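You operate a simulated robot arm through the tools that you are given. There is no shell and no other tool. Be economical: measure what you need, move in short steps, check, and stop when the job is done.

You run a simulated robot arm. Do the job below in one go: nothing can be reset, and whatever is moved stays where it is left.

## Task
Press the silver sleeve once, with the yellow dial at its printed size.
Fine: sleeve in the nest, nest slid in, one full stroke with fingers clear of the die, nest slid out again. Where these are worked on the way, their far stop is far enough and under half their travel is too little: press nest.

The check looks at the end state, three seconds after you hand in, the way a careful person would. Anything else that was tipped, shoved, dropped, spilled or broken makes it a failure.

## Robot
A 6-joint arm with a two-finger parallel gripper, fixed in place. Base frame: the origin is at the foot of the arm, x ahead of it, y to its left, z up. Units: m, rad, N and s.
With the tool pointing down near the work surface it reaches from about 0.26 to 0.66 m from the base axis. Its first joint turns from -1.152 to 1.152 rad. Payload 2.9 kg.
The tool frame sits at the grasp point between the pads (the TCP): z along the fingers, y along the line on which they close. The tips reach 0.03 m beyond it. The gripper opens to 0.11 m. The fingers are 0.02 m wide and 0.01 m thick; the gripper's body (0.048 by 0.112 m) begins 0.055 m behind the TCP.
Orientation is told as [roll, pitch, yaw] about the base's x, y, z axes, in that order, counted from this pose: with the fingers straight down and closing along the base's y, the tool's x points along the base's -x, its y along +y and its z along -z.

## Interface
- The arm moves only by the tool drive_tool. Its argument "moves" is a list of rows, each a list of 7 numbers: the finger opening in m, from 0 to 0.11, then the shift along the base's x, y, z in units of 30 mm (1.0 is 30 mm), then the turn, a rotation vector about the base's x, y, z in units of 5 degrees (1.0 is 5 degrees). In form: [[claw, tx, ty, tz, rx, ry, rz], ...]. A call has 1 to 20 rows; each row shifts and turns the commanded pose from where the row before left it. A call with a number of a shift or a turn outside -1 to 1 is refused whole. Each row takes 0.2 s and may step no farther than 0.05 m and 0.15 rad from the row before; otherwise, or with a gripper value out of range, the whole call is refused. Where a pose cannot be reached the arm comes as near as it can. A force on the tool above 40 N (or 10 N above the force at the start of the call, whichever is more), or a blocked arm, ends the call early, and 0.2 s more pass. Each finger travels about 0.108 m/s and halts on what it meets, pressing with about 22 N; the grip force reading is that of the motor and also rises with nothing between the fingers. The clock runs only during rows and for 0.2 s after the last one: add rows that do not move to give the fingers time. The reply holds the time, the measured pose of the TCP, the force on the tool along the base axes, the opening and the grip force, in the units named above and with some noise, with the torque about the TCP (base axes, N m) and any sound that the robot's microphone picked up.
- Cameras (640 x 400 px; columns grow to the right, rows downward): "scene" is fixed at [0.086, 0.4401, 1.3863]; the picture's right is [-0.67, -0.75, 0.00], its down [-0.41, 0.36, -0.84] and it looks along [0.62, -0.56, -0.55] (base axes); focal length 227 px, centre (320, 200). "wrist" rides on the gripper at [0.072, 0.017, -0.103] in the tool frame; the picture's right is [-0.23, 0.97, 0.00], its down [-0.76, -0.18, -0.62] and it looks along [-0.61, -0.14, 0.78] (tool axes); focal length 222 px, centre (320, 200). There is no depth. A picture from a camera that has moved, and an enlarged one, comes with that camera's place and axes in the base frame and with its lens.
- get_image(camera): a new picture of that camera. The clock stands still meanwhile.
- zoom(camera, box): a new picture of the part [left, top, right, bottom] of that camera's present view, enlarged. The clock stands still meanwhile.
- job_done(): hands the job in; it is judged then, once.

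Go step by step. Nothing tells you positions but the pictures and the camera data: compare them with the known pose of the tool, close in by small moves and look again before you grip or let go. The budget is 120 turns and 84 pictures, counting those below and the enlarged ones. Unless the task says otherwise, let go and move clear before handing in, and close with one line.

The tools are called after "Request:" by a JSON object that holds its "op" and its "data". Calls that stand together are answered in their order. drive_tool: Moves the arm, as the interface text tells. Its arguments: {"type":"object","properties":{"moves":{"type":"array","items":{"type":"array","items":{"type":"number"}}}},"required":["moves"]} The other tools are called the same way: get_image (camera) takes a picture; zoom (camera, box) takes an enlarged picture of a part of a camera's view; job_done () hands the job in.

At the start:

```text
time_s: 0.0
tool_pos: [0.262, 0.2854, 1.2715]
orientation: [0.001, 0.0, 0.0]
wrist_force: [-1.1, -0.1, 0.1]
moment: [0.0, 0.0, 0.02]
grip_width: 0.1102
finger_force: 0.0
```

scene: 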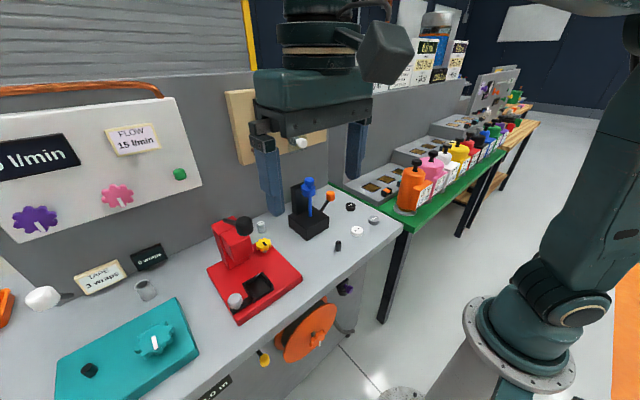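
wrist: 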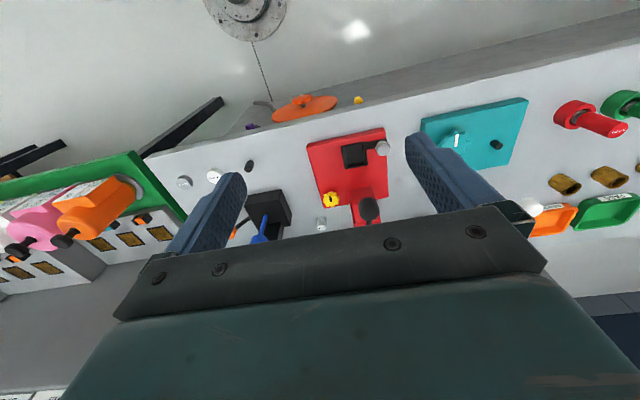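

I see a red press with a nest, a lever and a yellow dial, with small parts on the bench nearby. I'll zoom in on these first.

Request:
{"op": "zoom", "data": {"camera": "scene", "box": [190, 200, 310, 330]}}

Request:
{"op": "zoom", "data": {"camera": "wrist", "box": [160, 110, 420, 260]}}

Request:
{"op": "zoom", "data": {"camera": "scene", "box": [250, 170, 410, 270]}}

```text
3.08 times, centred on (250, 265) of scene
camera zoom: at [0.086, 0.4401, 1.3863], right [-0.67, -0.75, 0.0], down [-0.41, 0.36, -0.84], along [0.62, -0.56, -0.55], focal length 698 px, centre (535, 0)
```

zoom: 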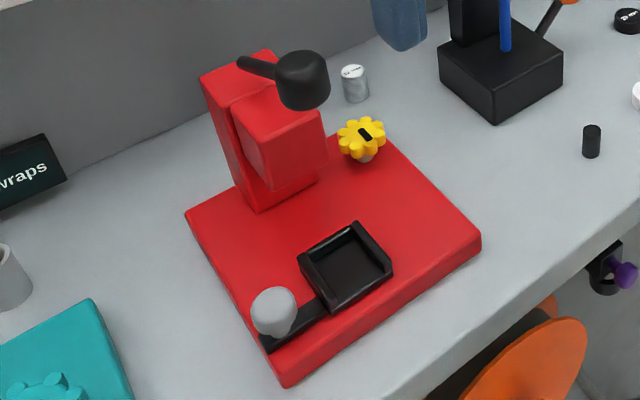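

```text
2.46 times, centred on (290, 185) of wrist
camera zoom: at [0.1909, 0.302, 1.3741], right [0.23, 0.97, 0.0], down [0.76, -0.18, 0.62], along [0.61, -0.14, -0.78], focal length 547 px, centre (394, 237)
```

zoom: 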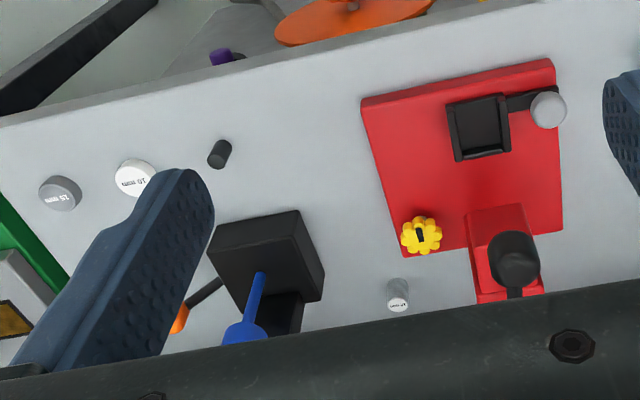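

```text
4.00 times, centred on (330, 220) of scene
camera zoom: at [0.086, 0.4401, 1.3863], right [-0.67, -0.75, 0.0], down [-0.41, 0.36, -0.84], along [0.62, -0.56, -0.55], focal length 907 px, centre (280, 120)
```

zoom: 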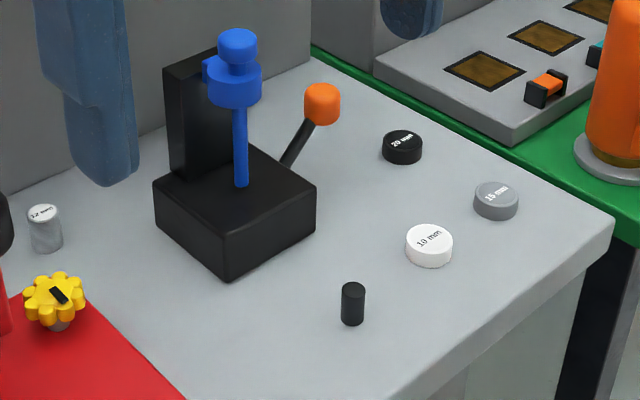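

The sleeve marked 12 mm is near (0.63, 0.20), the dial near (0.53, 0.25) and the nest near (0.43, 0.33). The lever knob is near (0.43, 0.33, 1.11). I'll move in a little for a closer look.

Request:
{"op": "drive_tool", "data": {"moves": [[0.11, 0.5, 0, -1, 0, 0, 0], [0.11, 0.5, 0, -1, 0, 0, 0], [0.11, 0, 0, -1, 0, 0, 0], [0.11, 0, 0, 0, 0, 0, 0]]}}

Request:
{"op": "get_image", "data": {"camera": "wrist"}}

```text
time_s: 1.0
tool_pos: [0.2935, 0.2861, 1.1783]
orientation: [-0.001, 0.0, 0.001]
wrist_force: [-0.3, 0.9, -0.3]
moment: [0.03, 0.0, -0.02]
grip_width: 0.11
finger_force: 0.1
```

```text
78 pictures are left
camera wrist: at [0.222, 0.3023, 1.2809], right [0.23, 0.97, 0.0], down [0.76, -0.18, 0.62], along [0.61, -0.14, -0.78], focal length 222 px, centre (320, 200)
```

wrist: 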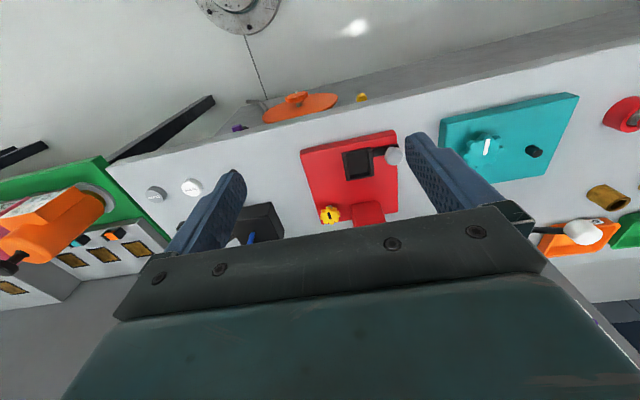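

The near view works, so I'll zoom in on the press.

Request:
{"op": "zoom", "data": {"camera": "wrist", "box": [280, 110, 420, 230]}}

Request:
{"op": "get_image", "data": {"camera": "scene"}}

```text
3.33 times, centred on (350, 170) of wrist
camera zoom: at [0.222, 0.3023, 1.2809], right [0.23, 0.97, 0.0], down [0.76, -0.18, 0.62], along [0.61, -0.14, -0.78], focal length 740 px, centre (220, 300)
```

zoom: 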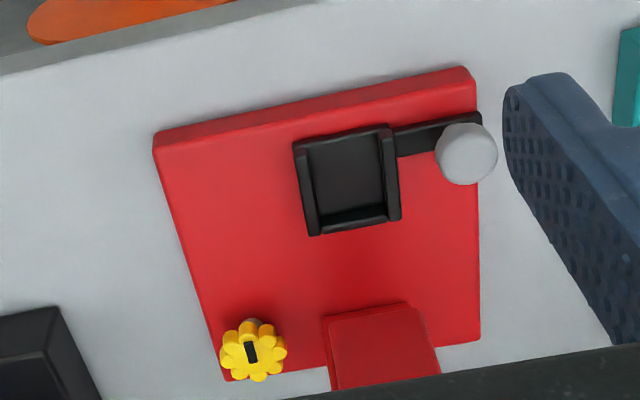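

```text
76 pictures are left
```

scene: 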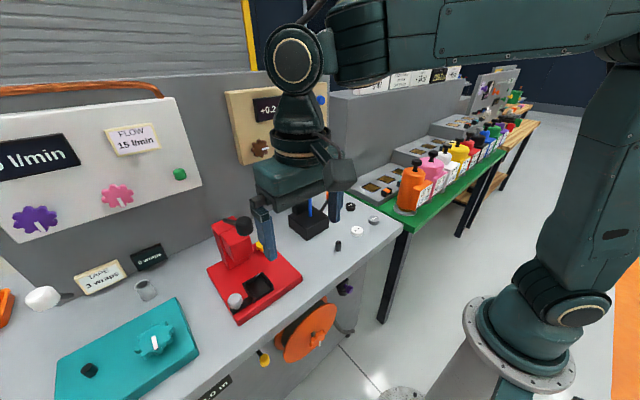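

I'll look at the wall panel, the dial and the sleeve print up close.

Request:
{"op": "zoom", "data": {"camera": "scene", "box": [220, 80, 340, 160]}}

Request:
{"op": "zoom", "data": {"camera": "wrist", "box": [315, 195, 355, 230]}}

Request:
{"op": "zoom", "data": {"camera": "scene", "box": [245, 215, 285, 255]}}

Request:
{"op": "zoom", "data": {"camera": "scene", "box": [60, 230, 220, 330]}}

```text
5.00 times, centred on (280, 120) of scene
camera zoom: at [0.086, 0.4401, 1.3863], right [-0.67, -0.75, 0.0], down [-0.41, 0.36, -0.84], along [0.62, -0.56, -0.55], focal length 1134 px, centre (520, 600)
```

zoom: 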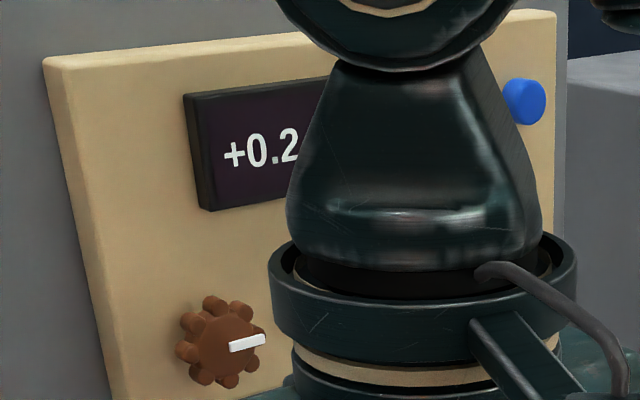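

```text
11.43 times, centred on (335, 212) of wrist
camera zoom: at [0.222, 0.3023, 1.2809], right [0.23, 0.97, 0.0], down [0.76, -0.18, 0.62], along [0.61, -0.14, -0.78], focal length 2538 px, centre (149, 57)
```

zoom: 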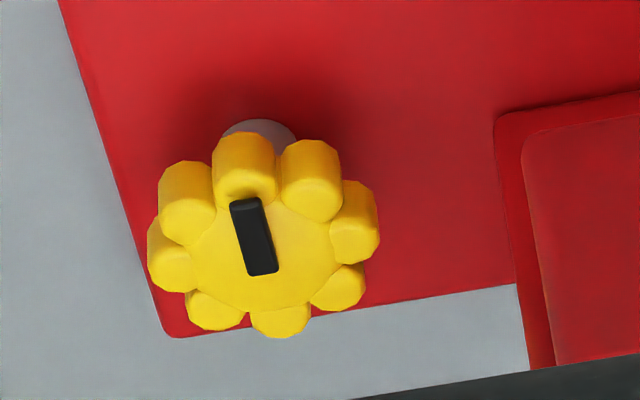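

```text
10.00 times, centred on (265, 235) of scene
camera zoom: at [0.086, 0.4401, 1.3863], right [-0.67, -0.75, 0.0], down [-0.41, 0.36, -0.84], along [0.62, -0.56, -0.55], focal length 2268 px, centre (870, -150)
```

zoom: 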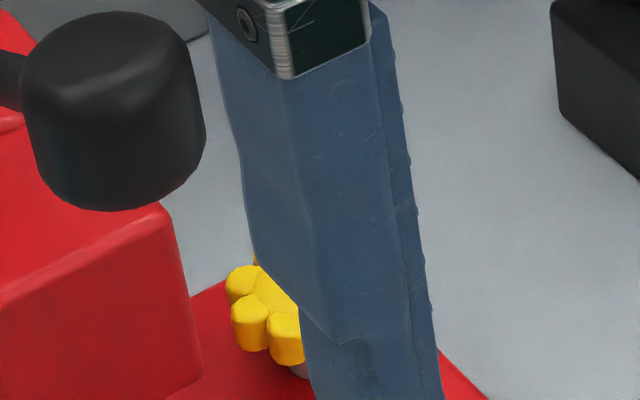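

```text
4.00 times, centred on (140, 280) of scene
camera zoom: at [0.086, 0.4401, 1.3863], right [-0.67, -0.75, 0.0], down [-0.41, 0.36, -0.84], along [0.62, -0.56, -0.55], focal length 907 px, centre (1040, -120)
```

zoom: 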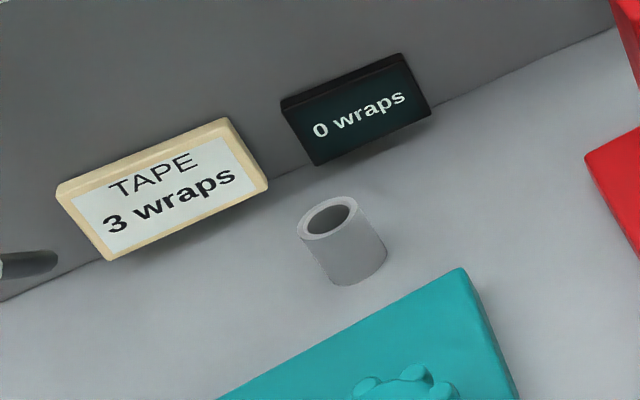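

I don't see a scale on the dial yet. I'll move to the right and yaw, to see the press from its other side and to clear the scene camera's view.

Request:
{"op": "drive_tool", "data": {"moves": [[0.11, 0, -0.6, 0, 0, 0, 1], [0.11, 0, -0.6, 0, 0, 0, 1], [0.11, 0, -0.6, 0, 0, 0, 1], [0.11, 0, -0.6, 0, 0, 0, 1], [0.11, 0, -0.6, 0, 0, 0, 1], [0.11, 0, -0.6, 0, 0, 0, 1], [0.11, 0, -0.6, 0, 0, 0, 1], [0.11, 0, -0.6, 0, 0, 0, 1], [0.11, 0, -0.6, 0, 0, 0, 1], [0.11, 0, -0.6, 0, 0, 0, 1], [0.11, 0, -0.6, 0, 0, 0, 1], [0.11, 0, -0.6, 0, 0, 0, 1], [0.11, 0, 0, 0, 0, 0, 0]]}}

Request:
{"op": "get_image", "data": {"camera": "wrist"}}

Request:
{"op": "get_image", "data": {"camera": "scene"}}

```text
time_s: 3.8
tool_pos: [0.2933, 0.0679, 1.1792]
orientation: [0.0, 0.0, 1.049]
wrist_force: [-1.2, -0.8, 0.9]
moment: [-0.02, -0.03, 0.0]
grip_width: 0.11
finger_force: 0.1
```

```text
71 pictures are left
camera wrist: at [0.2426, 0.0139, 1.2835], right [-0.73, 0.68, 0.0], down [0.53, 0.57, 0.62], along [0.42, 0.46, -0.78], focal length 222 px, centre (320, 200)
```

wrist: 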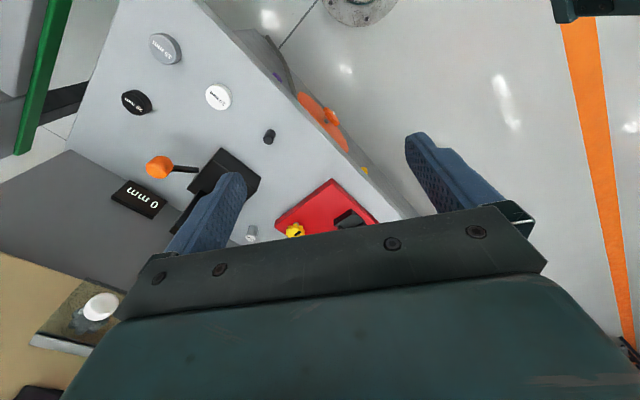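

```text
70 pictures are left
```

scene: 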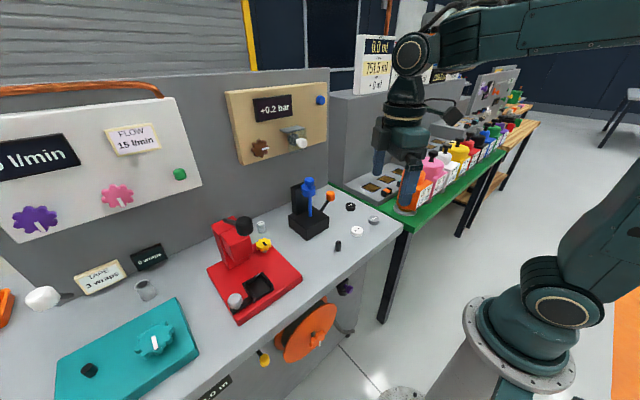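

The wall panel belongs to a pressure station, and the "0 mm" sign looks like the drill's. I'll look behind the press column for the press's own readout.

Request:
{"op": "drive_tool", "data": {"moves": [[0.11, 0, 0, 1, 0, 0, 0], [0.11, 0, 0, 1, 0, 0, 0], [0.11, 0, 0, 1, 0, 0, 0], [0.11, 0.75, 0.63, 0, 0, 0, -0.5], [0.11, 0.75, 0.63, 0, 0, 0, -0.5], [0.11, 0.75, 0.63, 0, 0, 0, -0.5], [0.11, 0.75, 0.63, 0, 0, 0, -0.5], [0.11, 0.75, 0.63, 0, 0, 0, -0.5], [0.11, 0.75, 0.63, 0, 0, 0, -0.5], [0.11, 0.75, 0.63, 0, 0, 0, 0], [0.11, 0, 0, 0, 0, 0, 0]]}}

Request:
{"op": "get_image", "data": {"camera": "wrist"}}

```text
time_s: 6.2
tool_pos: [0.4516, 0.2026, 1.2716]
orientation: [0.0, 0.0, 0.786]
wrist_force: [-0.4, -0.3, 0.2]
moment: [0.0, 0.0, 0.0]
grip_width: 0.1101
finger_force: 0.1
```

```text
69 pictures are left
camera wrist: at [0.3897, 0.1624, 1.3758], right [-0.53, 0.85, 0.0], down [0.66, 0.41, 0.62], along [0.53, 0.33, -0.78], focal length 222 px, centre (320, 200)
```

wrist: 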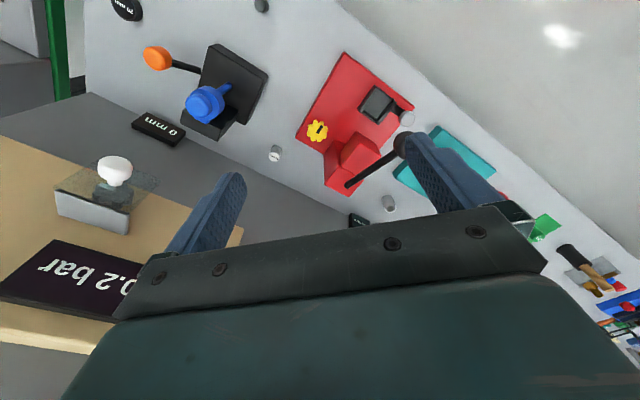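

No readout sits behind the column. The "0 mm" sign may turn out to be the dial's readout. I'll zoom on the parts.

Request:
{"op": "zoom", "data": {"camera": "wrist", "box": [290, 45, 430, 215]}}

Request:
{"op": "zoom", "data": {"camera": "wrist", "box": [120, 30, 290, 170]}}

Request:
{"op": "zoom", "data": {"camera": "wrist", "box": [262, 142, 288, 166]}}

```text
2.35 times, centred on (360, 130) of wrist
camera zoom: at [0.3897, 0.1624, 1.3758], right [-0.53, 0.85, 0.0], down [0.66, 0.41, 0.62], along [0.53, 0.33, -0.78], focal length 523 px, centre (226, 365)
```

zoom: 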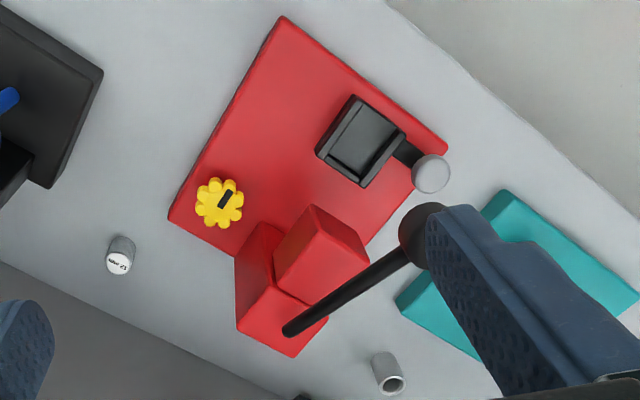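

```text
2.86 times, centred on (205, 100) of wrist
camera zoom: at [0.3897, 0.1624, 1.3758], right [-0.53, 0.85, 0.0], down [0.66, 0.41, 0.62], along [0.53, 0.33, -0.78], focal length 635 px, centre (649, 486)
```

zoom: 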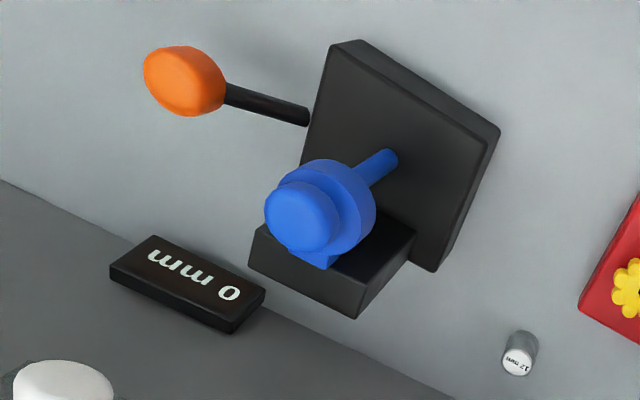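

```text
16.00 times, centred on (275, 154) of wrist
camera zoom: at [0.3897, 0.1624, 1.3758], right [-0.53, 0.85, 0.0], down [0.66, 0.41, 0.62], along [0.53, 0.33, -0.78], focal length 3554 px, centre (1040, 936)
```

zoom: 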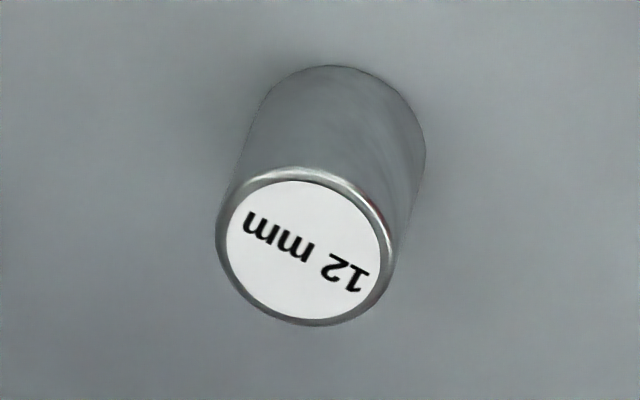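

The sleeve reads 12 mm. The dial is near (0.541, 0.250) with its top at about 0.935, and the column is at y of 0.30 or more. I'll line up over the dial with the fingers closing along x.

Request:
{"op": "drive_tool", "data": {"moves": [[0.11, 0.33, 0.176, 0, 0, 0, 1], [0.11, 0.33, 0.176, 0, 0, 0, 1], [0.11, 0.33, 0.176, 0, 0, 0, 1], [0.11, 0.33, 0.176, 0, 0, 0, 1], [0.11, 0.33, 0.176, 0, 0, 0, 1], [0.11, 0.33, 0.176, 0, 0, 0, 1], [0.11, 0.33, 0.176, 0, 0, 0, 1], [0.11, 0.33, 0.176, 0, 0, 0, 1], [0.11, 0.33, 0.176, 0, 0, 0, 1], [0.11, 0, 0, -1, 0, 0, 0], [0.11, 0, 0, -1, 0, 0, 0], [0.11, 0, 0, -1, 0, 0, 0], [0.11, 0, 0, -1, 0, 0, 0], [0.11, 0, 0, -1, 0, 0, 0], [0.11, 0, 0, -1, 0, 0, 0], [0.11, 0, 0, 0, 0, 0, 0]]}}

Request:
{"op": "get_image", "data": {"camera": "wrist"}}

Request:
{"op": "zoom", "data": {"camera": "scene", "box": [190, 180, 350, 280]}}

```text
time_s: 9.6
tool_pos: [0.5073, 0.2359, 1.0665]
orientation: [0.0, -0.001, 1.571]
wrist_force: [0.0, -0.1, -0.2]
moment: [-0.03, -0.02, 0.0]
grip_width: 0.1098
finger_force: 0.0
out of reach, approached as far as the arm can: row 5, 6, 7, 8, 9
```

```text
65 pictures are left
camera wrist: at [0.4914, 0.1633, 1.169], right [-0.97, 0.23, 0.0], down [0.18, 0.76, 0.62], along [0.14, 0.61, -0.78], focal length 222 px, centre (320, 200)
```

wrist: 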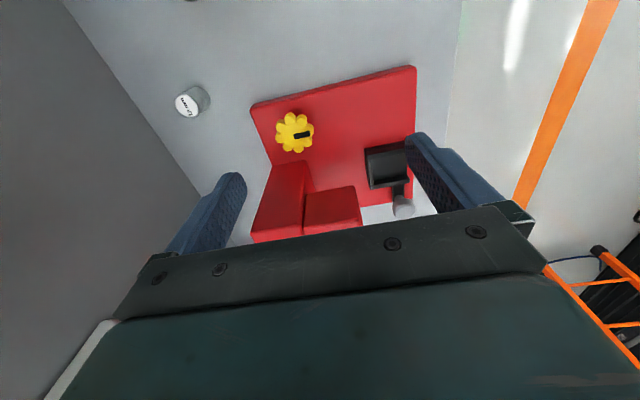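

```text
4.00 times, centred on (270, 230) of scene
camera zoom: at [0.086, 0.4401, 1.3863], right [-0.67, -0.75, 0.0], down [-0.41, 0.36, -0.84], along [0.62, -0.56, -0.55], focal length 907 px, centre (520, 80)
```

zoom: 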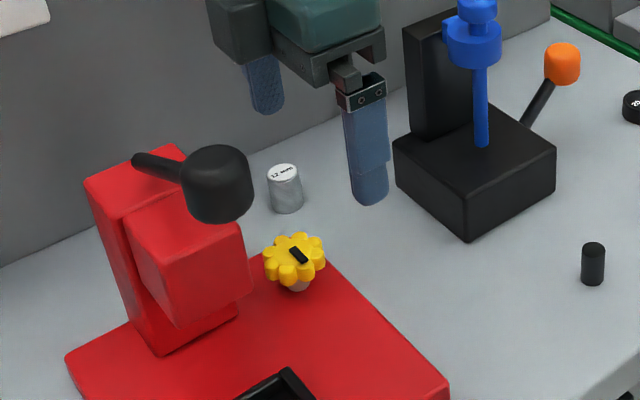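

The dial is at about (0.537, 0.250). I'll centre over it and go down in steps.

Request:
{"op": "drive_tool", "data": {"moves": [[0.08, 0.5, 0.23, 0, 0, 0, 0], [0.08, 0.5, 0.24, 0, 0, 0, 0], [0.08, 0, 0, -1, 0, 0, 0], [0.08, 0, 0, -1, 0, 0, 0], [0.08, 0, 0, 0, 0, 0, 0]]}}

Request:
{"op": "get_image", "data": {"camera": "wrist"}}

```text
time_s: 10.8
tool_pos: [0.5379, 0.2475, 1.0065]
orientation: [0.001, 0.0, 1.571]
wrist_force: [0.3, 0.1, -0.1]
moment: [-0.01, -0.01, 0.02]
grip_width: 0.0803
finger_force: 0.0
```

```text
63 pictures are left
camera wrist: at [0.5229, 0.1766, 1.1096], right [-0.97, 0.23, 0.0], down [0.18, 0.76, 0.62], along [0.14, 0.61, -0.78], focal length 222 px, centre (320, 200)
```

wrist: 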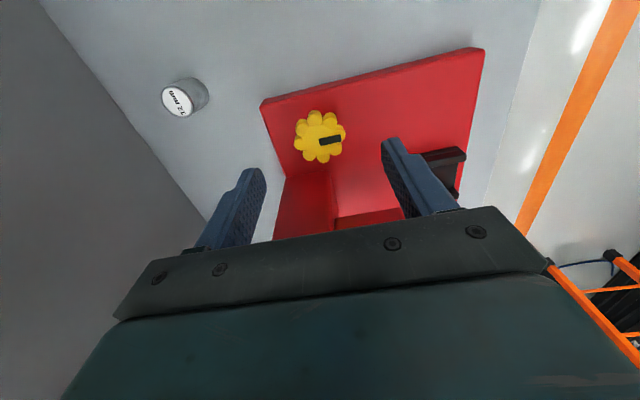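

The dial measures (0.540, 0.252). I'll nudge across, set yaw to 105°, go down over the disc and check.

Request:
{"op": "drive_tool", "data": {"moves": [[0.08, 0.09, 0.1, 0, 0, 0, 1], [0.08, 0, 0, 0, 0, 0, 1], [0.08, 0, 0, 0, 0, 0, 1], [0.08, 0, 0, -0.6, 0, 0, 0], [0.08, 0, 0, -0.6, 0, 0, 0], [0.08, 0, 0, -0.4, 0, 0, 0], [0.08, 0, 0, 0, 0, 0, 0]]}}

Request:
{"op": "get_image", "data": {"camera": "wrist"}}

Request:
{"op": "zoom", "data": {"camera": "scene", "box": [220, 200, 320, 270]}}

```text
time_s: 12.2
tool_pos: [0.5425, 0.2537, 0.9703]
orientation: [-0.012, -0.004, 1.837]
wrist_force: [0.3, 1.0, 3.7]
moment: [0.19, 0.0, 0.0]
grip_width: 0.0801
finger_force: 0.0
stopped in row 6: the force on the tool passed its limit at 50 N (the readings are from after the stop); the commanded pose is now the measured one
```

```text
62 pictures are left
camera wrist: at [0.5455, 0.178, 1.0735], right [-1.0, -0.04, -0.01], down [-0.04, 0.78, 0.63], along [-0.01, 0.63, -0.78], focal length 222 px, centre (320, 200)
```

wrist: 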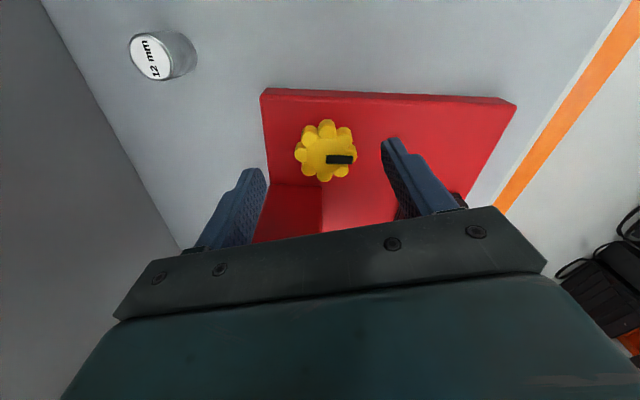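

```text
5.71 times, centred on (270, 235) of scene
camera zoom: at [0.086, 0.44, 1.3863], right [-0.67, -0.75, 0.0], down [-0.41, 0.36, -0.84], along [0.62, -0.56, -0.55], focal length 1296 px, centre (606, 0)
```

zoom: 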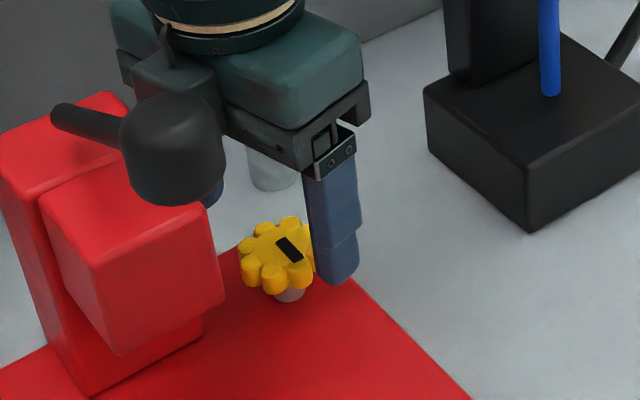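

The body probably touched the column, whose face is near y = 0.29. I'll back up, go to yaw 90° with a slightly smaller y, and go down again.

Request:
{"op": "drive_tool", "data": {"moves": [[0.08, 0, 0, 1, 0, 0, 0], [0.08, -0.05, -0.15, 0, 0.12, 0.05, -1], [0.08, 0, 0, 0, 0, 0, -1], [0.08, 0, 0, 0, 0, 0, -1], [0.08, 0, 0, 0, 0, 0, -1], [0.08, 0, 0, -0.5, 0, 0, 0], [0.08, 0, 0, -0.5, 0, 0, 0], [0.08, 0, 0, -0.4, 0, 0, 0], [0.08, 0, 0, -0.3, 0, 0, 0], [0.08, 0, 0, 0, 0, 0, 0]]}}

Request:
{"op": "get_image", "data": {"camera": "wrist"}}

Request:
{"op": "zoom", "data": {"camera": "scene", "box": [220, 200, 320, 270]}}

```text
time_s: 14.4
tool_pos: [0.5418, 0.2487, 0.9492]
orientation: [-0.008, -0.014, 1.486]
wrist_force: [-0.5, -0.3, -0.3]
moment: [0.02, 0.01, -0.02]
grip_width: 0.0801
finger_force: 0.1
```

```text
60 pictures are left
camera wrist: at [0.518, 0.1762, 1.0505], right [-0.95, 0.31, -0.01], down [0.23, 0.74, 0.64], along [0.2, 0.6, -0.77], focal length 222 px, centre (320, 200)
```

wrist: 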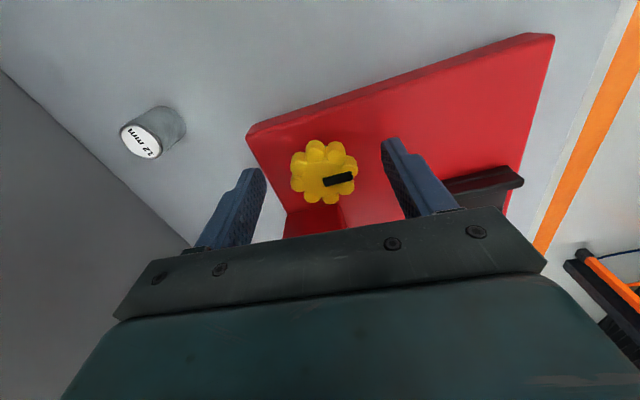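

```text
5.71 times, centred on (270, 235) of scene
camera zoom: at [0.086, 0.4401, 1.3863], right [-0.67, -0.75, 0.0], down [-0.41, 0.36, -0.84], along [0.62, -0.56, -0.55], focal length 1296 px, centre (606, 0)
```

zoom: 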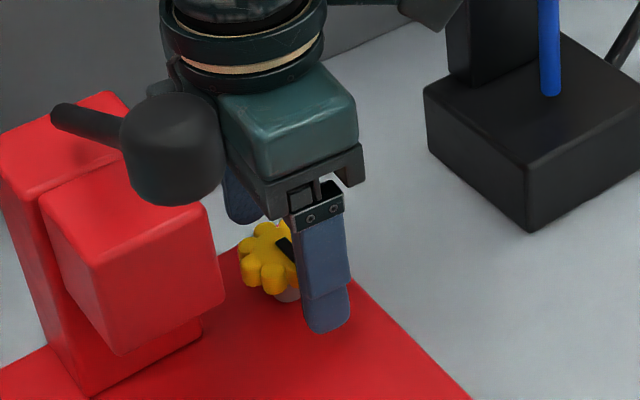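

The fingers straddle the dial. I'll go down about 9 mm more and close.

Request:
{"op": "drive_tool", "data": {"moves": [[0.08, 0, 0, -0.15, 0, 0, 0], [0.08, 0, 0, -0.15, 0, 0, 0], [0.06, 0, 0, 0, 0, 0, 0], [0.04, 0, 0, 0, 0, 0, 0], [0.03, 0, 0, 0, 0, 0, 0], [0.03, 0, 0, 0, 0, 0, 0]]}}

Request:
{"op": "get_image", "data": {"camera": "wrist"}}

```text
time_s: 15.8
tool_pos: [0.54, 0.2474, 0.9385]
orientation: [-0.003, -0.011, 1.49]
wrist_force: [-23.7, -0.3, 5.0]
moment: [-0.05, 0.66, 0.04]
grip_width: 0.0397
finger_force: 44.7
```

```text
58 pictures are left
camera wrist: at [0.5172, 0.1763, 1.0417], right [-0.95, 0.3, 0.0], down [0.24, 0.74, 0.63], along [0.19, 0.6, -0.77], focal length 222 px, centre (320, 200)
```

wrist: 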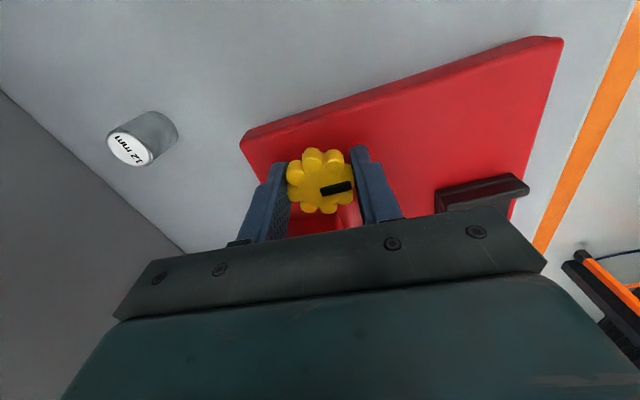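

The dial is gripped, with some side load towards -x. I'll ease that and turn 15° clockwise as a test.

Request:
{"op": "drive_tool", "data": {"moves": [[0.03, -0.06, 0, 0, 0, 0, 0], [0.03, 0, 0, 0, 0, 0, -0.6], [0.03, 0, 0, 0, 0, 0, -0.6], [0.03, 0, 0, 0, 0, 0, -0.6], [0.03, 0, 0, 0, 0, 0, -0.6], [0.03, 0, 0, 0, 0, 0, -0.6], [0.03, 0, 0, 0, 0, 0, 0]]}}

Request:
{"op": "get_image", "data": {"camera": "wrist"}}

Request:
{"op": "get_image", "data": {"camera": "scene"}}

```text
time_s: 17.4
tool_pos: [0.5392, 0.2485, 0.9397]
orientation: [-0.008, -0.012, 1.226]
wrist_force: [-13.6, -1.9, -7.8]
moment: [0.38, 0.36, 1.29]
grip_width: 0.039
finger_force: 44.7
```

```text
57 pictures are left
camera wrist: at [0.4983, 0.185, 1.0417], right [-0.84, 0.54, 0.0], down [0.42, 0.65, 0.63], along [0.35, 0.53, -0.77], focal length 222 px, centre (320, 200)
```

wrist: 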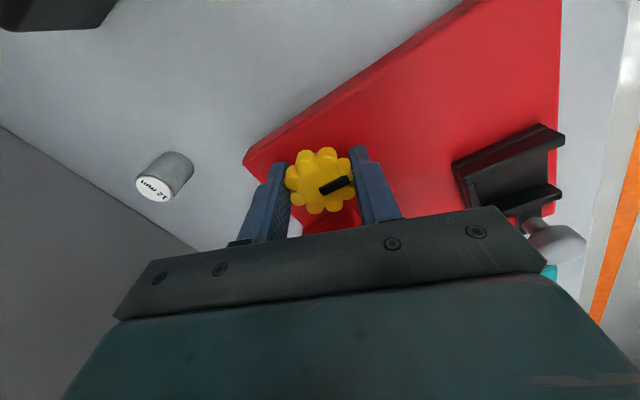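

```text
56 pictures are left
```

scene: 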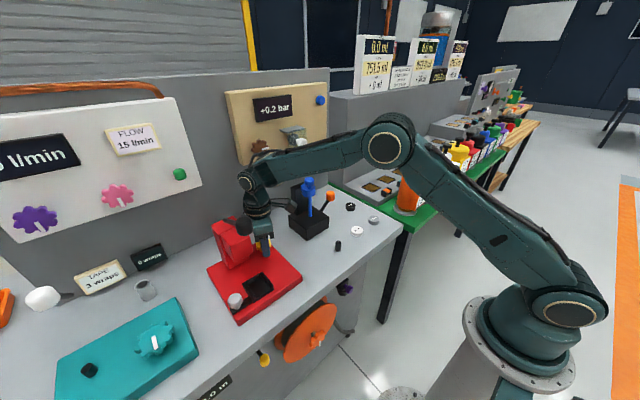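

There was strong resistance and the dial slipped, so clockwise looks like an end stop. I'll turn counterclockwise.

Request:
{"op": "drive_tool", "data": {"moves": [[0.03, 0, 0, 0, 0, 0, 0.7], [0.03, 0, 0, 0, 0, 0, 0.7], [0.03, 0, 0, 0, 0, 0, 0.7], [0.03, 0, 0, 0, 0, 0, 0.7], [0.03, 0, 0, 0, 0, 0, 0.7], [0.03, 0, 0, 0, 0, 0, 0]]}}

Request:
{"op": "get_image", "data": {"camera": "wrist"}}

```text
time_s: 18.8
tool_pos: [0.539, 0.2482, 0.9399]
orientation: [-0.008, -0.014, 1.534]
wrist_force: [-10.4, 1.8, -13.0]
moment: [-0.08, 0.35, 0.05]
grip_width: 0.0389
finger_force: 44.5
```

```text
55 pictures are left
camera wrist: at [0.5198, 0.1753, 1.0417], right [-0.96, 0.26, 0.0], down [0.2, 0.75, 0.63], along [0.17, 0.61, -0.77], focal length 222 px, centre (320, 200)
```

wrist: 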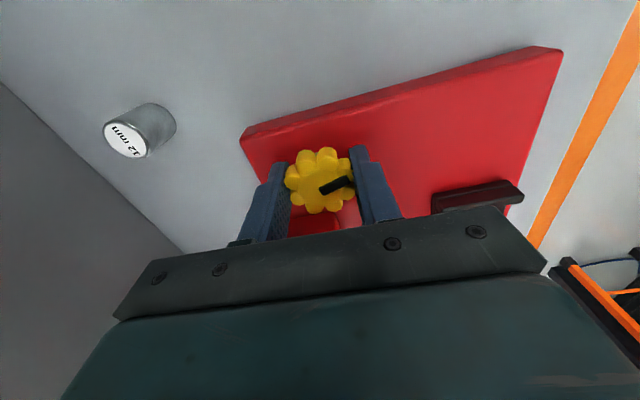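

The dial now turns with the gripper. I'll check whether any readout changed.

Request:
{"op": "zoom", "data": {"camera": "scene", "box": [200, 150, 360, 250]}}

Request:
{"op": "zoom", "data": {"camera": "scene", "box": [120, 220, 220, 300]}}

```text
4.00 times, centred on (280, 200) of scene
camera zoom: at [0.086, 0.4402, 1.3863], right [-0.67, -0.75, 0.0], down [-0.41, 0.36, -0.84], along [0.62, -0.56, -0.55], focal length 907 px, centre (480, 200)
```

zoom: 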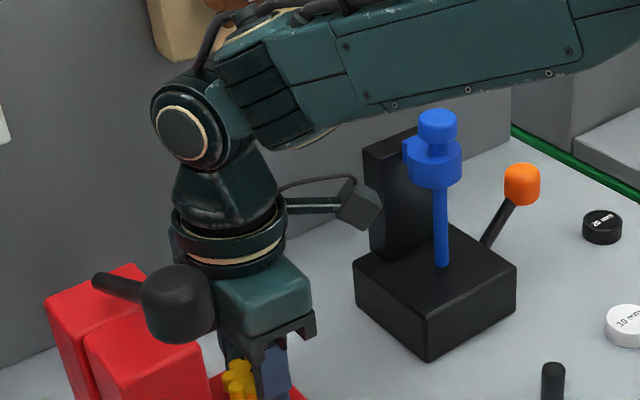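

```text
5.00 times, centred on (170, 260) of scene
camera zoom: at [0.086, 0.4402, 1.3863], right [-0.67, -0.75, 0.0], down [-0.41, 0.36, -0.84], along [0.62, -0.56, -0.55], focal length 1134 px, centre (1070, -100)
```

zoom: 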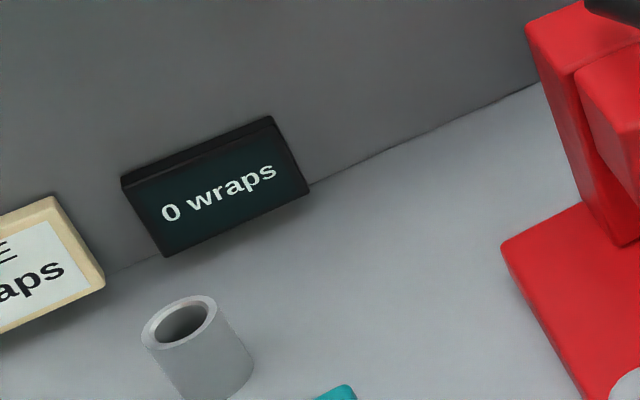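

The sign isn't visible from here. I'll let go, rise and look at the "0 mm" sign with the wrist camera.

Request:
{"op": "drive_tool", "data": {"moves": [[0.07, 0, 0, 0, 0, 0, 0], [0.07, 0, 0, 0, 0, 0, 0], [0.07, 0, 0, 1, 0, 0, 0], [0.07, 0, 0, 1, 0, 0, 0], [0.07, 0, -0.2, 1, 0, 0, 0], [0.07, -0.4, -0.8, 1, 0, 0, -1], [0.07, -0.4, -0.8, 1, 0, 0, -1], [0.07, -0.4, -0.8, 1, 0, 0, -1], [0.07, -0.4, -0.8, 1, 0, 0, -1], [0.07, -0.4, -0.8, 0, 0, 0, -1], [0.07, -0.4, 0, 0, 0, 0, -1], [0.07, -0.4, 0, 0, 0, 0, -1], [0.07, 0, 0, 0, 0, 0, -1], [0.07, 0, 0, 0, 0, 0, 0]]}}

Request:
{"op": "get_image", "data": {"camera": "wrist"}}

```text
time_s: 21.8
tool_pos: [0.4558, 0.1227, 1.15]
orientation: [-0.009, -0.014, 0.831]
wrist_force: [-0.1, 0.2, 0.2]
moment: [0.01, -0.02, 0.01]
grip_width: 0.07
finger_force: 0.0
```

```text
52 pictures are left
camera wrist: at [0.3939, 0.0797, 1.2515], right [-0.57, 0.82, -0.01], down [0.63, 0.44, 0.64], along [0.53, 0.36, -0.77], focal length 222 px, centre (320, 200)
```

wrist: 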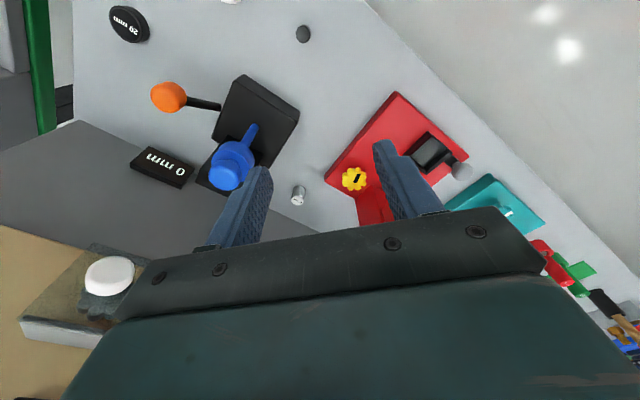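

The sign still reads 0 mm, so it belongs to the drill. I'll look closely at the dial and the press.

Request:
{"op": "zoom", "data": {"camera": "wrist", "box": [325, 150, 385, 230]}}

Request:
{"op": "zoom", "data": {"camera": "scene", "box": [200, 200, 310, 330]}}

Request:
{"op": "zoom", "data": {"camera": "wrist", "box": [110, 130, 240, 210]}}

```text
5.00 times, centred on (355, 190) of wrist
camera zoom: at [0.3939, 0.0797, 1.2515], right [-0.57, 0.82, -0.01], down [0.63, 0.44, 0.64], along [0.53, 0.36, -0.77], focal length 1111 px, centre (145, 250)
```

zoom: 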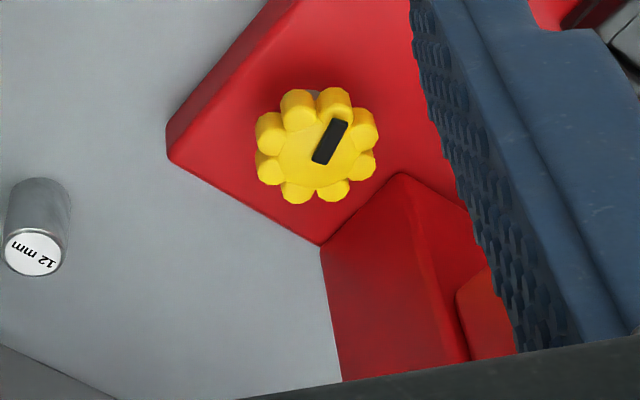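

```text
3.08 times, centred on (255, 265) of scene
camera zoom: at [0.086, 0.4401, 1.3863], right [-0.67, -0.75, 0.0], down [-0.41, 0.36, -0.84], along [0.62, -0.56, -0.55], focal length 698 px, centre (520, 0)
```

zoom: 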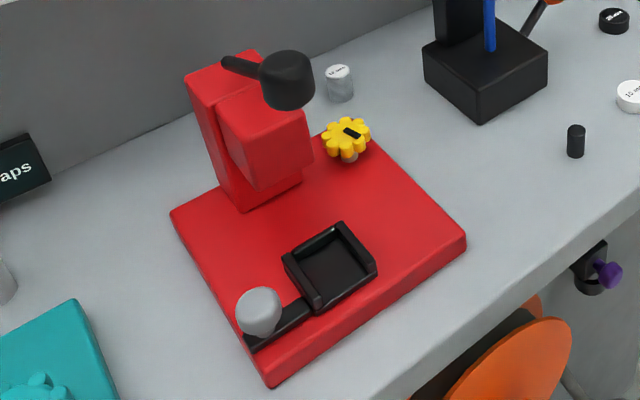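

```text
4.92 times, centred on (175, 170) of wrist
camera zoom: at [0.3939, 0.0797, 1.2515], right [-0.57, 0.82, -0.01], down [0.63, 0.44, 0.64], along [0.53, 0.36, -0.77], focal length 1094 px, centre (1034, 348)
```

zoom: 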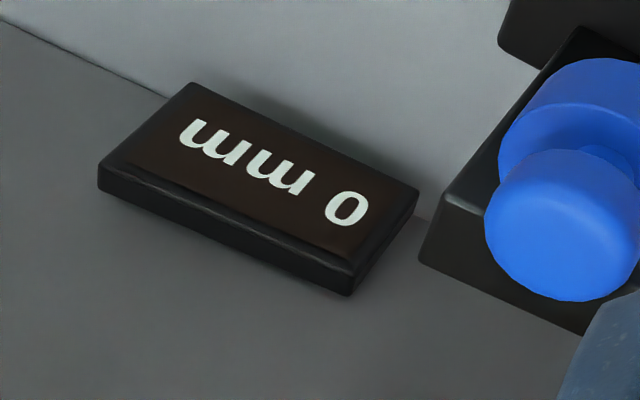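

The dial turned about 17° counterclockwise. I'll look for its readout elsewhere: the bench front, and the left side of the scene.

Request:
{"op": "zoom", "data": {"camera": "scene", "box": [150, 300, 390, 400]}}

Request:
{"op": "zoom", "data": {"camera": "scene", "box": [0, 200, 210, 400]}}

Request:
{"op": "get_image", "data": {"camera": "scene"}}

```text
2.67 times, centred on (270, 350) of scene
camera zoom: at [0.086, 0.4401, 1.3863], right [-0.67, -0.75, 0.0], down [-0.41, 0.36, -0.84], along [0.62, -0.56, -0.55], focal length 605 px, centre (453, -200)
```

zoom: 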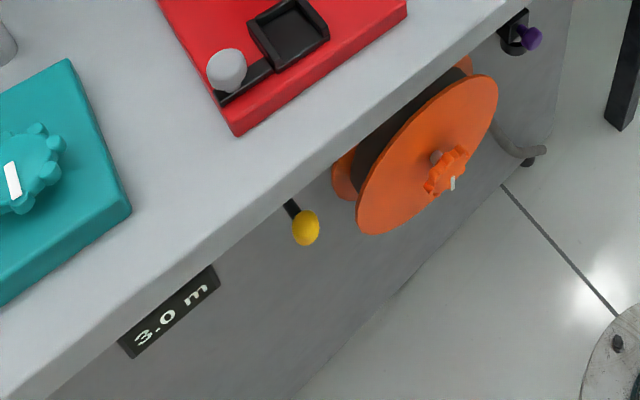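

```text
2.00 times, centred on (105, 300) of scene
camera zoom: at [0.086, 0.4401, 1.3863], right [-0.67, -0.75, 0.0], down [-0.41, 0.36, -0.84], along [0.62, -0.56, -0.55], focal length 454 px, centre (750, 0)
```

zoom: 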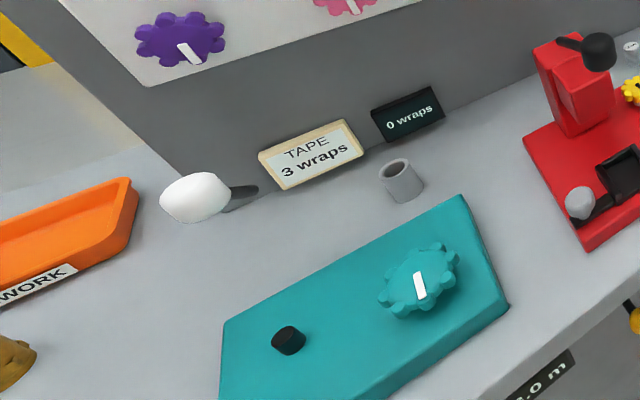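

```text
46 pictures are left
```

scene: 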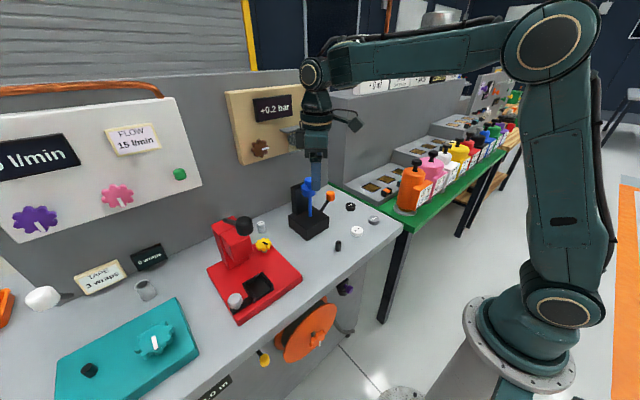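

No other readout is visible. I'll turn the dial further counterclockwise and check the sign again, gripping at yaw 68° and turning to 100°.

Request:
{"op": "drive_tool", "data": {"moves": [[0.07, 0.554, 0.835, 0, 0, 0, 0.82], [0.07, 0.554, 0.835, 0, 0, 0, 0.82], [0.07, 0.554, 0.835, 0, 0, 0, 0.82], [0.07, 0.554, 0.835, 0, 0, 0, 0.82], [0.07, 0.554, 0.835, 0, 0, 0, 0.82], [0.07, 0, 0, -1, 0, 0, 0], [0.07, 0, 0, -1, 0, 0, 0], [0.07, 0, 0, -1, 0, 0, 0], [0.07, 0, 0, -1, 0, 0, 0], [0.07, 0, 0, -1, 0, 0, 0], [0.07, 0, 0, -1, 0, 0, 0], [0.07, 0, 0, -0.6, 0, 0, 0], [0.07, 0, 0, -0.3, 0, 0, 0], [0.07, 0, 0, 0, 0, 0, 0]]}}

Request:
{"op": "get_image", "data": {"camera": "wrist"}}

```text
time_s: 24.4
tool_pos: [0.5693, 0.2639, 0.9753]
orientation: [-0.013, -0.031, 1.194]
wrist_force: [-1.2, -2.0, 4.8]
moment: [0.21, 0.18, 0.09]
grip_width: 0.0704
finger_force: 0.0
out of reach, approached as far as the arm can: row 9, 10, 11, 12
stopped in row 13: the force on the tool passed its limit at 56 N (the readings are from after the stop); the commanded pose is now the measured one
```

```text
45 pictures are left
camera wrist: at [0.5247, 0.1998, 1.0759], right [-0.82, 0.57, -0.01], down [0.43, 0.63, 0.65], along [0.37, 0.53, -0.76], focal length 222 px, centre (320, 200)
```

wrist: 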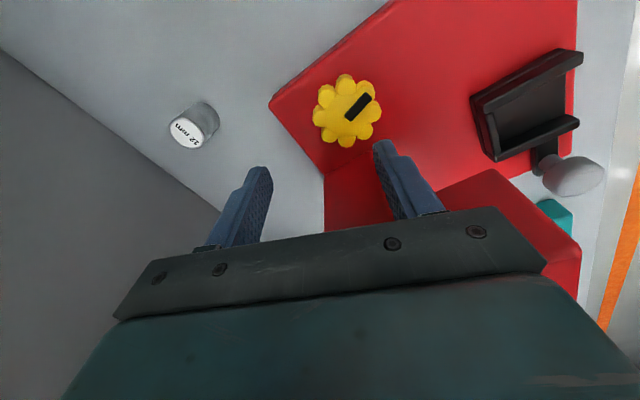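

The arm deviated near a reach limit and touched the column lightly. I'll go up and correct in smaller steps.

Request:
{"op": "drive_tool", "data": {"moves": [[0.07, 0, -0.2, 0.8, 0, 0, 0], [0.07, -0.5, -0.3, 0.8, 0, 0, 0], [0.07, -0.5, 0, 0, 0.1, 0.2, 0], [0.07, 0, 0, 0, 0, 0, 0]]}}

```text
time_s: 25.4
tool_pos: [0.5516, 0.2548, 1.0268]
orientation: [0.007, -0.027, 1.194]
wrist_force: [0.3, -1.0, 0.4]
moment: [-0.01, 0.01, -0.03]
grip_width: 0.0702
finger_force: 0.1
out of reach, approached as far as the arm can: row 2, 3
```

I'll raise yaw to about 85°, as before, and see whether the target becomes reachable.

Request:
{"op": "drive_tool", "data": {"moves": [[0.07, 0, 0, 0.5, 0, 0.2, 1], [0.07, 0, 0, 0, 0, 0.2, 1], [0.07, 0, 0, 0, 0, 0, 1], [0.07, -0.4, -0.2, 0, 0, 0, 0.5], [0.07, 0, 0, 0, 0, 0, 0]]}}

```text
time_s: 26.6
tool_pos: [0.5392, 0.2476, 1.0433]
orientation: [0.039, -0.02, 1.5]
wrist_force: [-0.5, 0.0, -0.1]
moment: [0.0, -0.01, -0.02]
grip_width: 0.0701
finger_force: 0.1
```

Good. I'll level the tool, go down, pre-rotate to 70° with the fingers open, close, and turn to 100°.

Request:
{"op": "drive_tool", "data": {"moves": [[0.07, 0, 0, 0, -0.23, -0.45, 0], [0.07, 0, 0, -1, 0, 0, 0], [0.07, 0, 0, -1, 0, 0, 0], [0.07, 0, 0, -0.8, 0, 0, 0], [0.07, 0, 0, -0.6, 0, 0, 0], [0.07, 0, 0, 0, 0, 0, 0]]}}

Request:
{"op": "get_image", "data": {"camera": "wrist"}}

```text
time_s: 27.7
tool_pos: [0.5674, 0.2597, 0.9711]
orientation: [-0.018, -0.014, 1.497]
wrist_force: [-2.4, -0.6, 4.5]
moment: [0.04, 0.35, -0.04]
grip_width: 0.0714
finger_force: 1.7
out of reach, approached as far as the arm can: row 2, 3, 4, 5
stopped in row 5: the force on the tool passed its limit at 60 N (the readings are from after the stop); the commanded pose is now the measured one
```

```text
44 pictures are left
camera wrist: at [0.5448, 0.1878, 1.0736], right [-0.95, 0.3, -0.01], down [0.22, 0.74, 0.64], along [0.2, 0.6, -0.77], focal length 222 px, centre (320, 200)
```

wrist: 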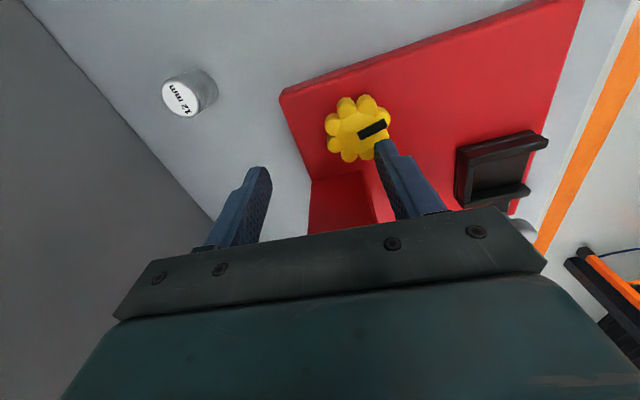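

The arm configuration seems different from before. I'll look at the scene before moving on.

Request:
{"op": "drive_tool", "data": {"moves": [[0.07, 0, -0.1, 0.7, 0, 0, 0], [0.07, 0, 0, 0.7, 0, 0, 0]]}}

Request:
{"op": "get_image", "data": {"camera": "scene"}}

```text
time_s: 28.3
tool_pos: [0.569, 0.2574, 1.0115]
orientation: [-0.014, -0.013, 1.496]
wrist_force: [-0.2, -0.7, 0.5]
moment: [0.0, 0.02, 0.02]
grip_width: 0.0699
finger_force: 0.0
```

```text
43 pictures are left
```

scene: 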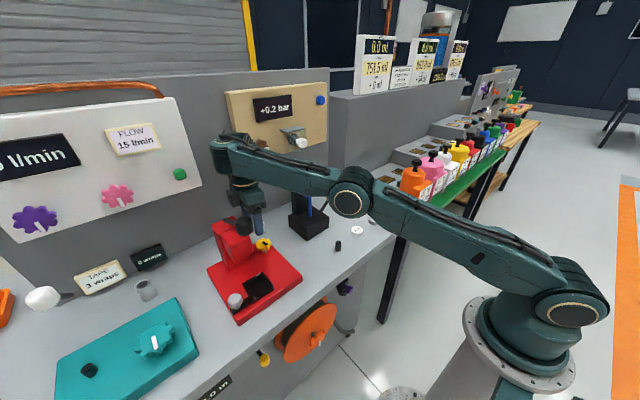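

The arm has flipped to an elbow-down posture. I'll rise and stretch out, then pull back to restore elbow-up.

Request:
{"op": "drive_tool", "data": {"moves": [[0.07, 0, -0.5, 1, 0, 0, 0], [0.07, 0, -0.5, 1, 0, 0, 0], [0.07, 0, 0, 1, 0, 0, 0], [0.07, 0, 0, 1, 0, 0, 0], [0.07, 0, 0, 1, 0, 0, 0], [0.07, 0, 0, 1, 0, 0, 0], [0.07, 0, 0, 1, 0, 0, 0], [0.07, 0, 0, 1, 0, 0, 0], [0.07, 0, 0, 0, 0, 0, 0]]}}

Request:
{"op": "get_image", "data": {"camera": "scene"}}

```text
time_s: 30.3
tool_pos: [0.5328, 0.2101, 1.2314]
orientation: [-0.015, -0.011, 1.497]
wrist_force: [-0.2, -0.1, -1.0]
moment: [0.0, 0.0, 0.02]
grip_width: 0.0701
finger_force: 0.0
out of reach, approached as far as the arm can: row 6, 7, 8
```

```text
42 pictures are left
```

scene: 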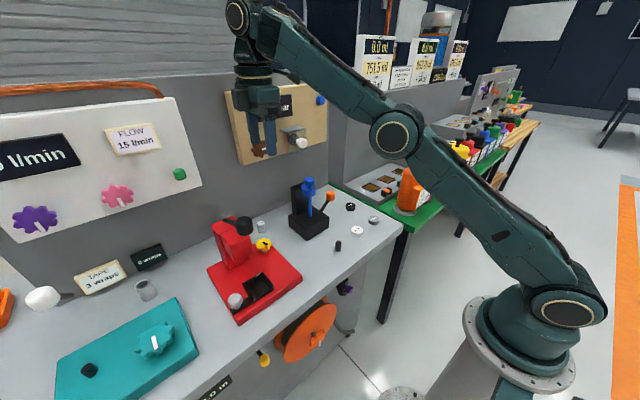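

The arm is nearly straight now. I'll pull back.

Request:
{"op": "drive_tool", "data": {"moves": [[0.07, -0.7, -0.2, 0.3, 0, 0, 0], [0.07, -1, -0.3, 0, 0, 0, 0], [0.07, -1, -0.3, 0, 0, 0, 0], [0.07, -1, -0.3, 0, 0, 0, 0], [0.07, -1, -0.3, 0, 0, 0, 0], [0.07, 0, 0, 0, 0, 0, 0]]}}

Request:
{"op": "get_image", "data": {"camera": "scene"}}

```text
time_s: 31.7
tool_pos: [0.3923, 0.1679, 1.2408]
orientation: [-0.015, -0.01, 1.496]
wrist_force: [0.2, 0.5, 0.9]
moment: [0.0, 0.03, -0.01]
grip_width: 0.0699
finger_force: 0.0
```

```text
41 pictures are left
```

scene: 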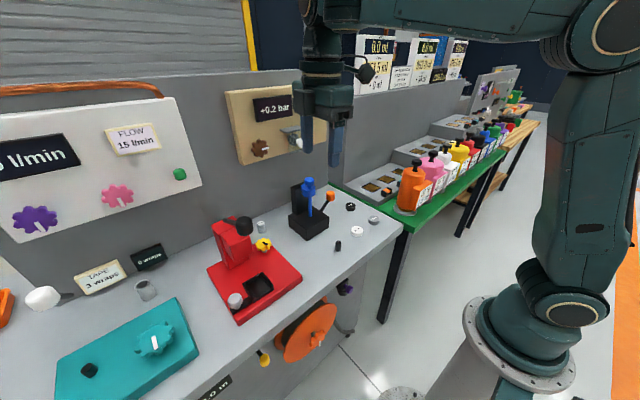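

Elbow-up is restored. I'll descend first at this inner radius, then move outward low down.

Request:
{"op": "drive_tool", "data": {"moves": [[0.07, 0, 0, -1, -0.11, 0.17, 0], [0.07, 0, 0, -1, 0, 0, 0], [0.07, 0, 0, -1, 0, 0, 0], [0.07, 0, 0, -1, 0, 0, 0], [0.07, 0, 0, -1, 0, 0, 0], [0.07, 0, 0, -1, 0, 0, 0], [0.07, 0, 0, -0.6, 0, 0, 0], [0.07, 0.8, 0.45, 0, 0, 0, 0], [0.07, 0.8, 0.45, 0, 0, 0, 0], [0.07, 0.8, 0.45, 0, 0, 0, 0], [0.07, 0.8, 0.45, 0, 0, 0, 0], [0.07, 0.8, 0.45, 0, 0, 0, 0], [0.07, 0.9, 0.42, 0, 0, 0, 0], [0.07, 0, 0, 0, 0, 0, 0]]}}

Request:
{"op": "get_image", "data": {"camera": "wrist"}}

```text
time_s: 34.7
tool_pos: [0.5406, 0.2522, 1.0494]
orientation: [-0.001, -0.004, 1.496]
wrist_force: [0.5, -0.4, 0.8]
moment: [-0.02, -0.02, 0.02]
grip_width: 0.0701
finger_force: 0.1
out of reach, approached as far as the arm can: row 1, 2, 3
```

```text
40 pictures are left
camera wrist: at [0.52, 0.1809, 1.1523], right [-0.95, 0.3, 0.0], down [0.23, 0.75, 0.62], along [0.19, 0.6, -0.78], focal length 222 px, centre (320, 200)
```

wrist: 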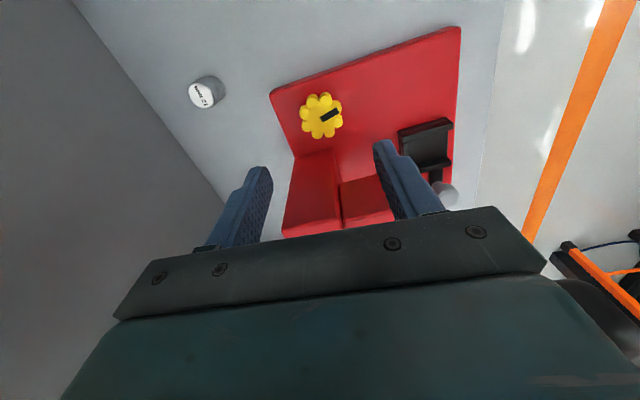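

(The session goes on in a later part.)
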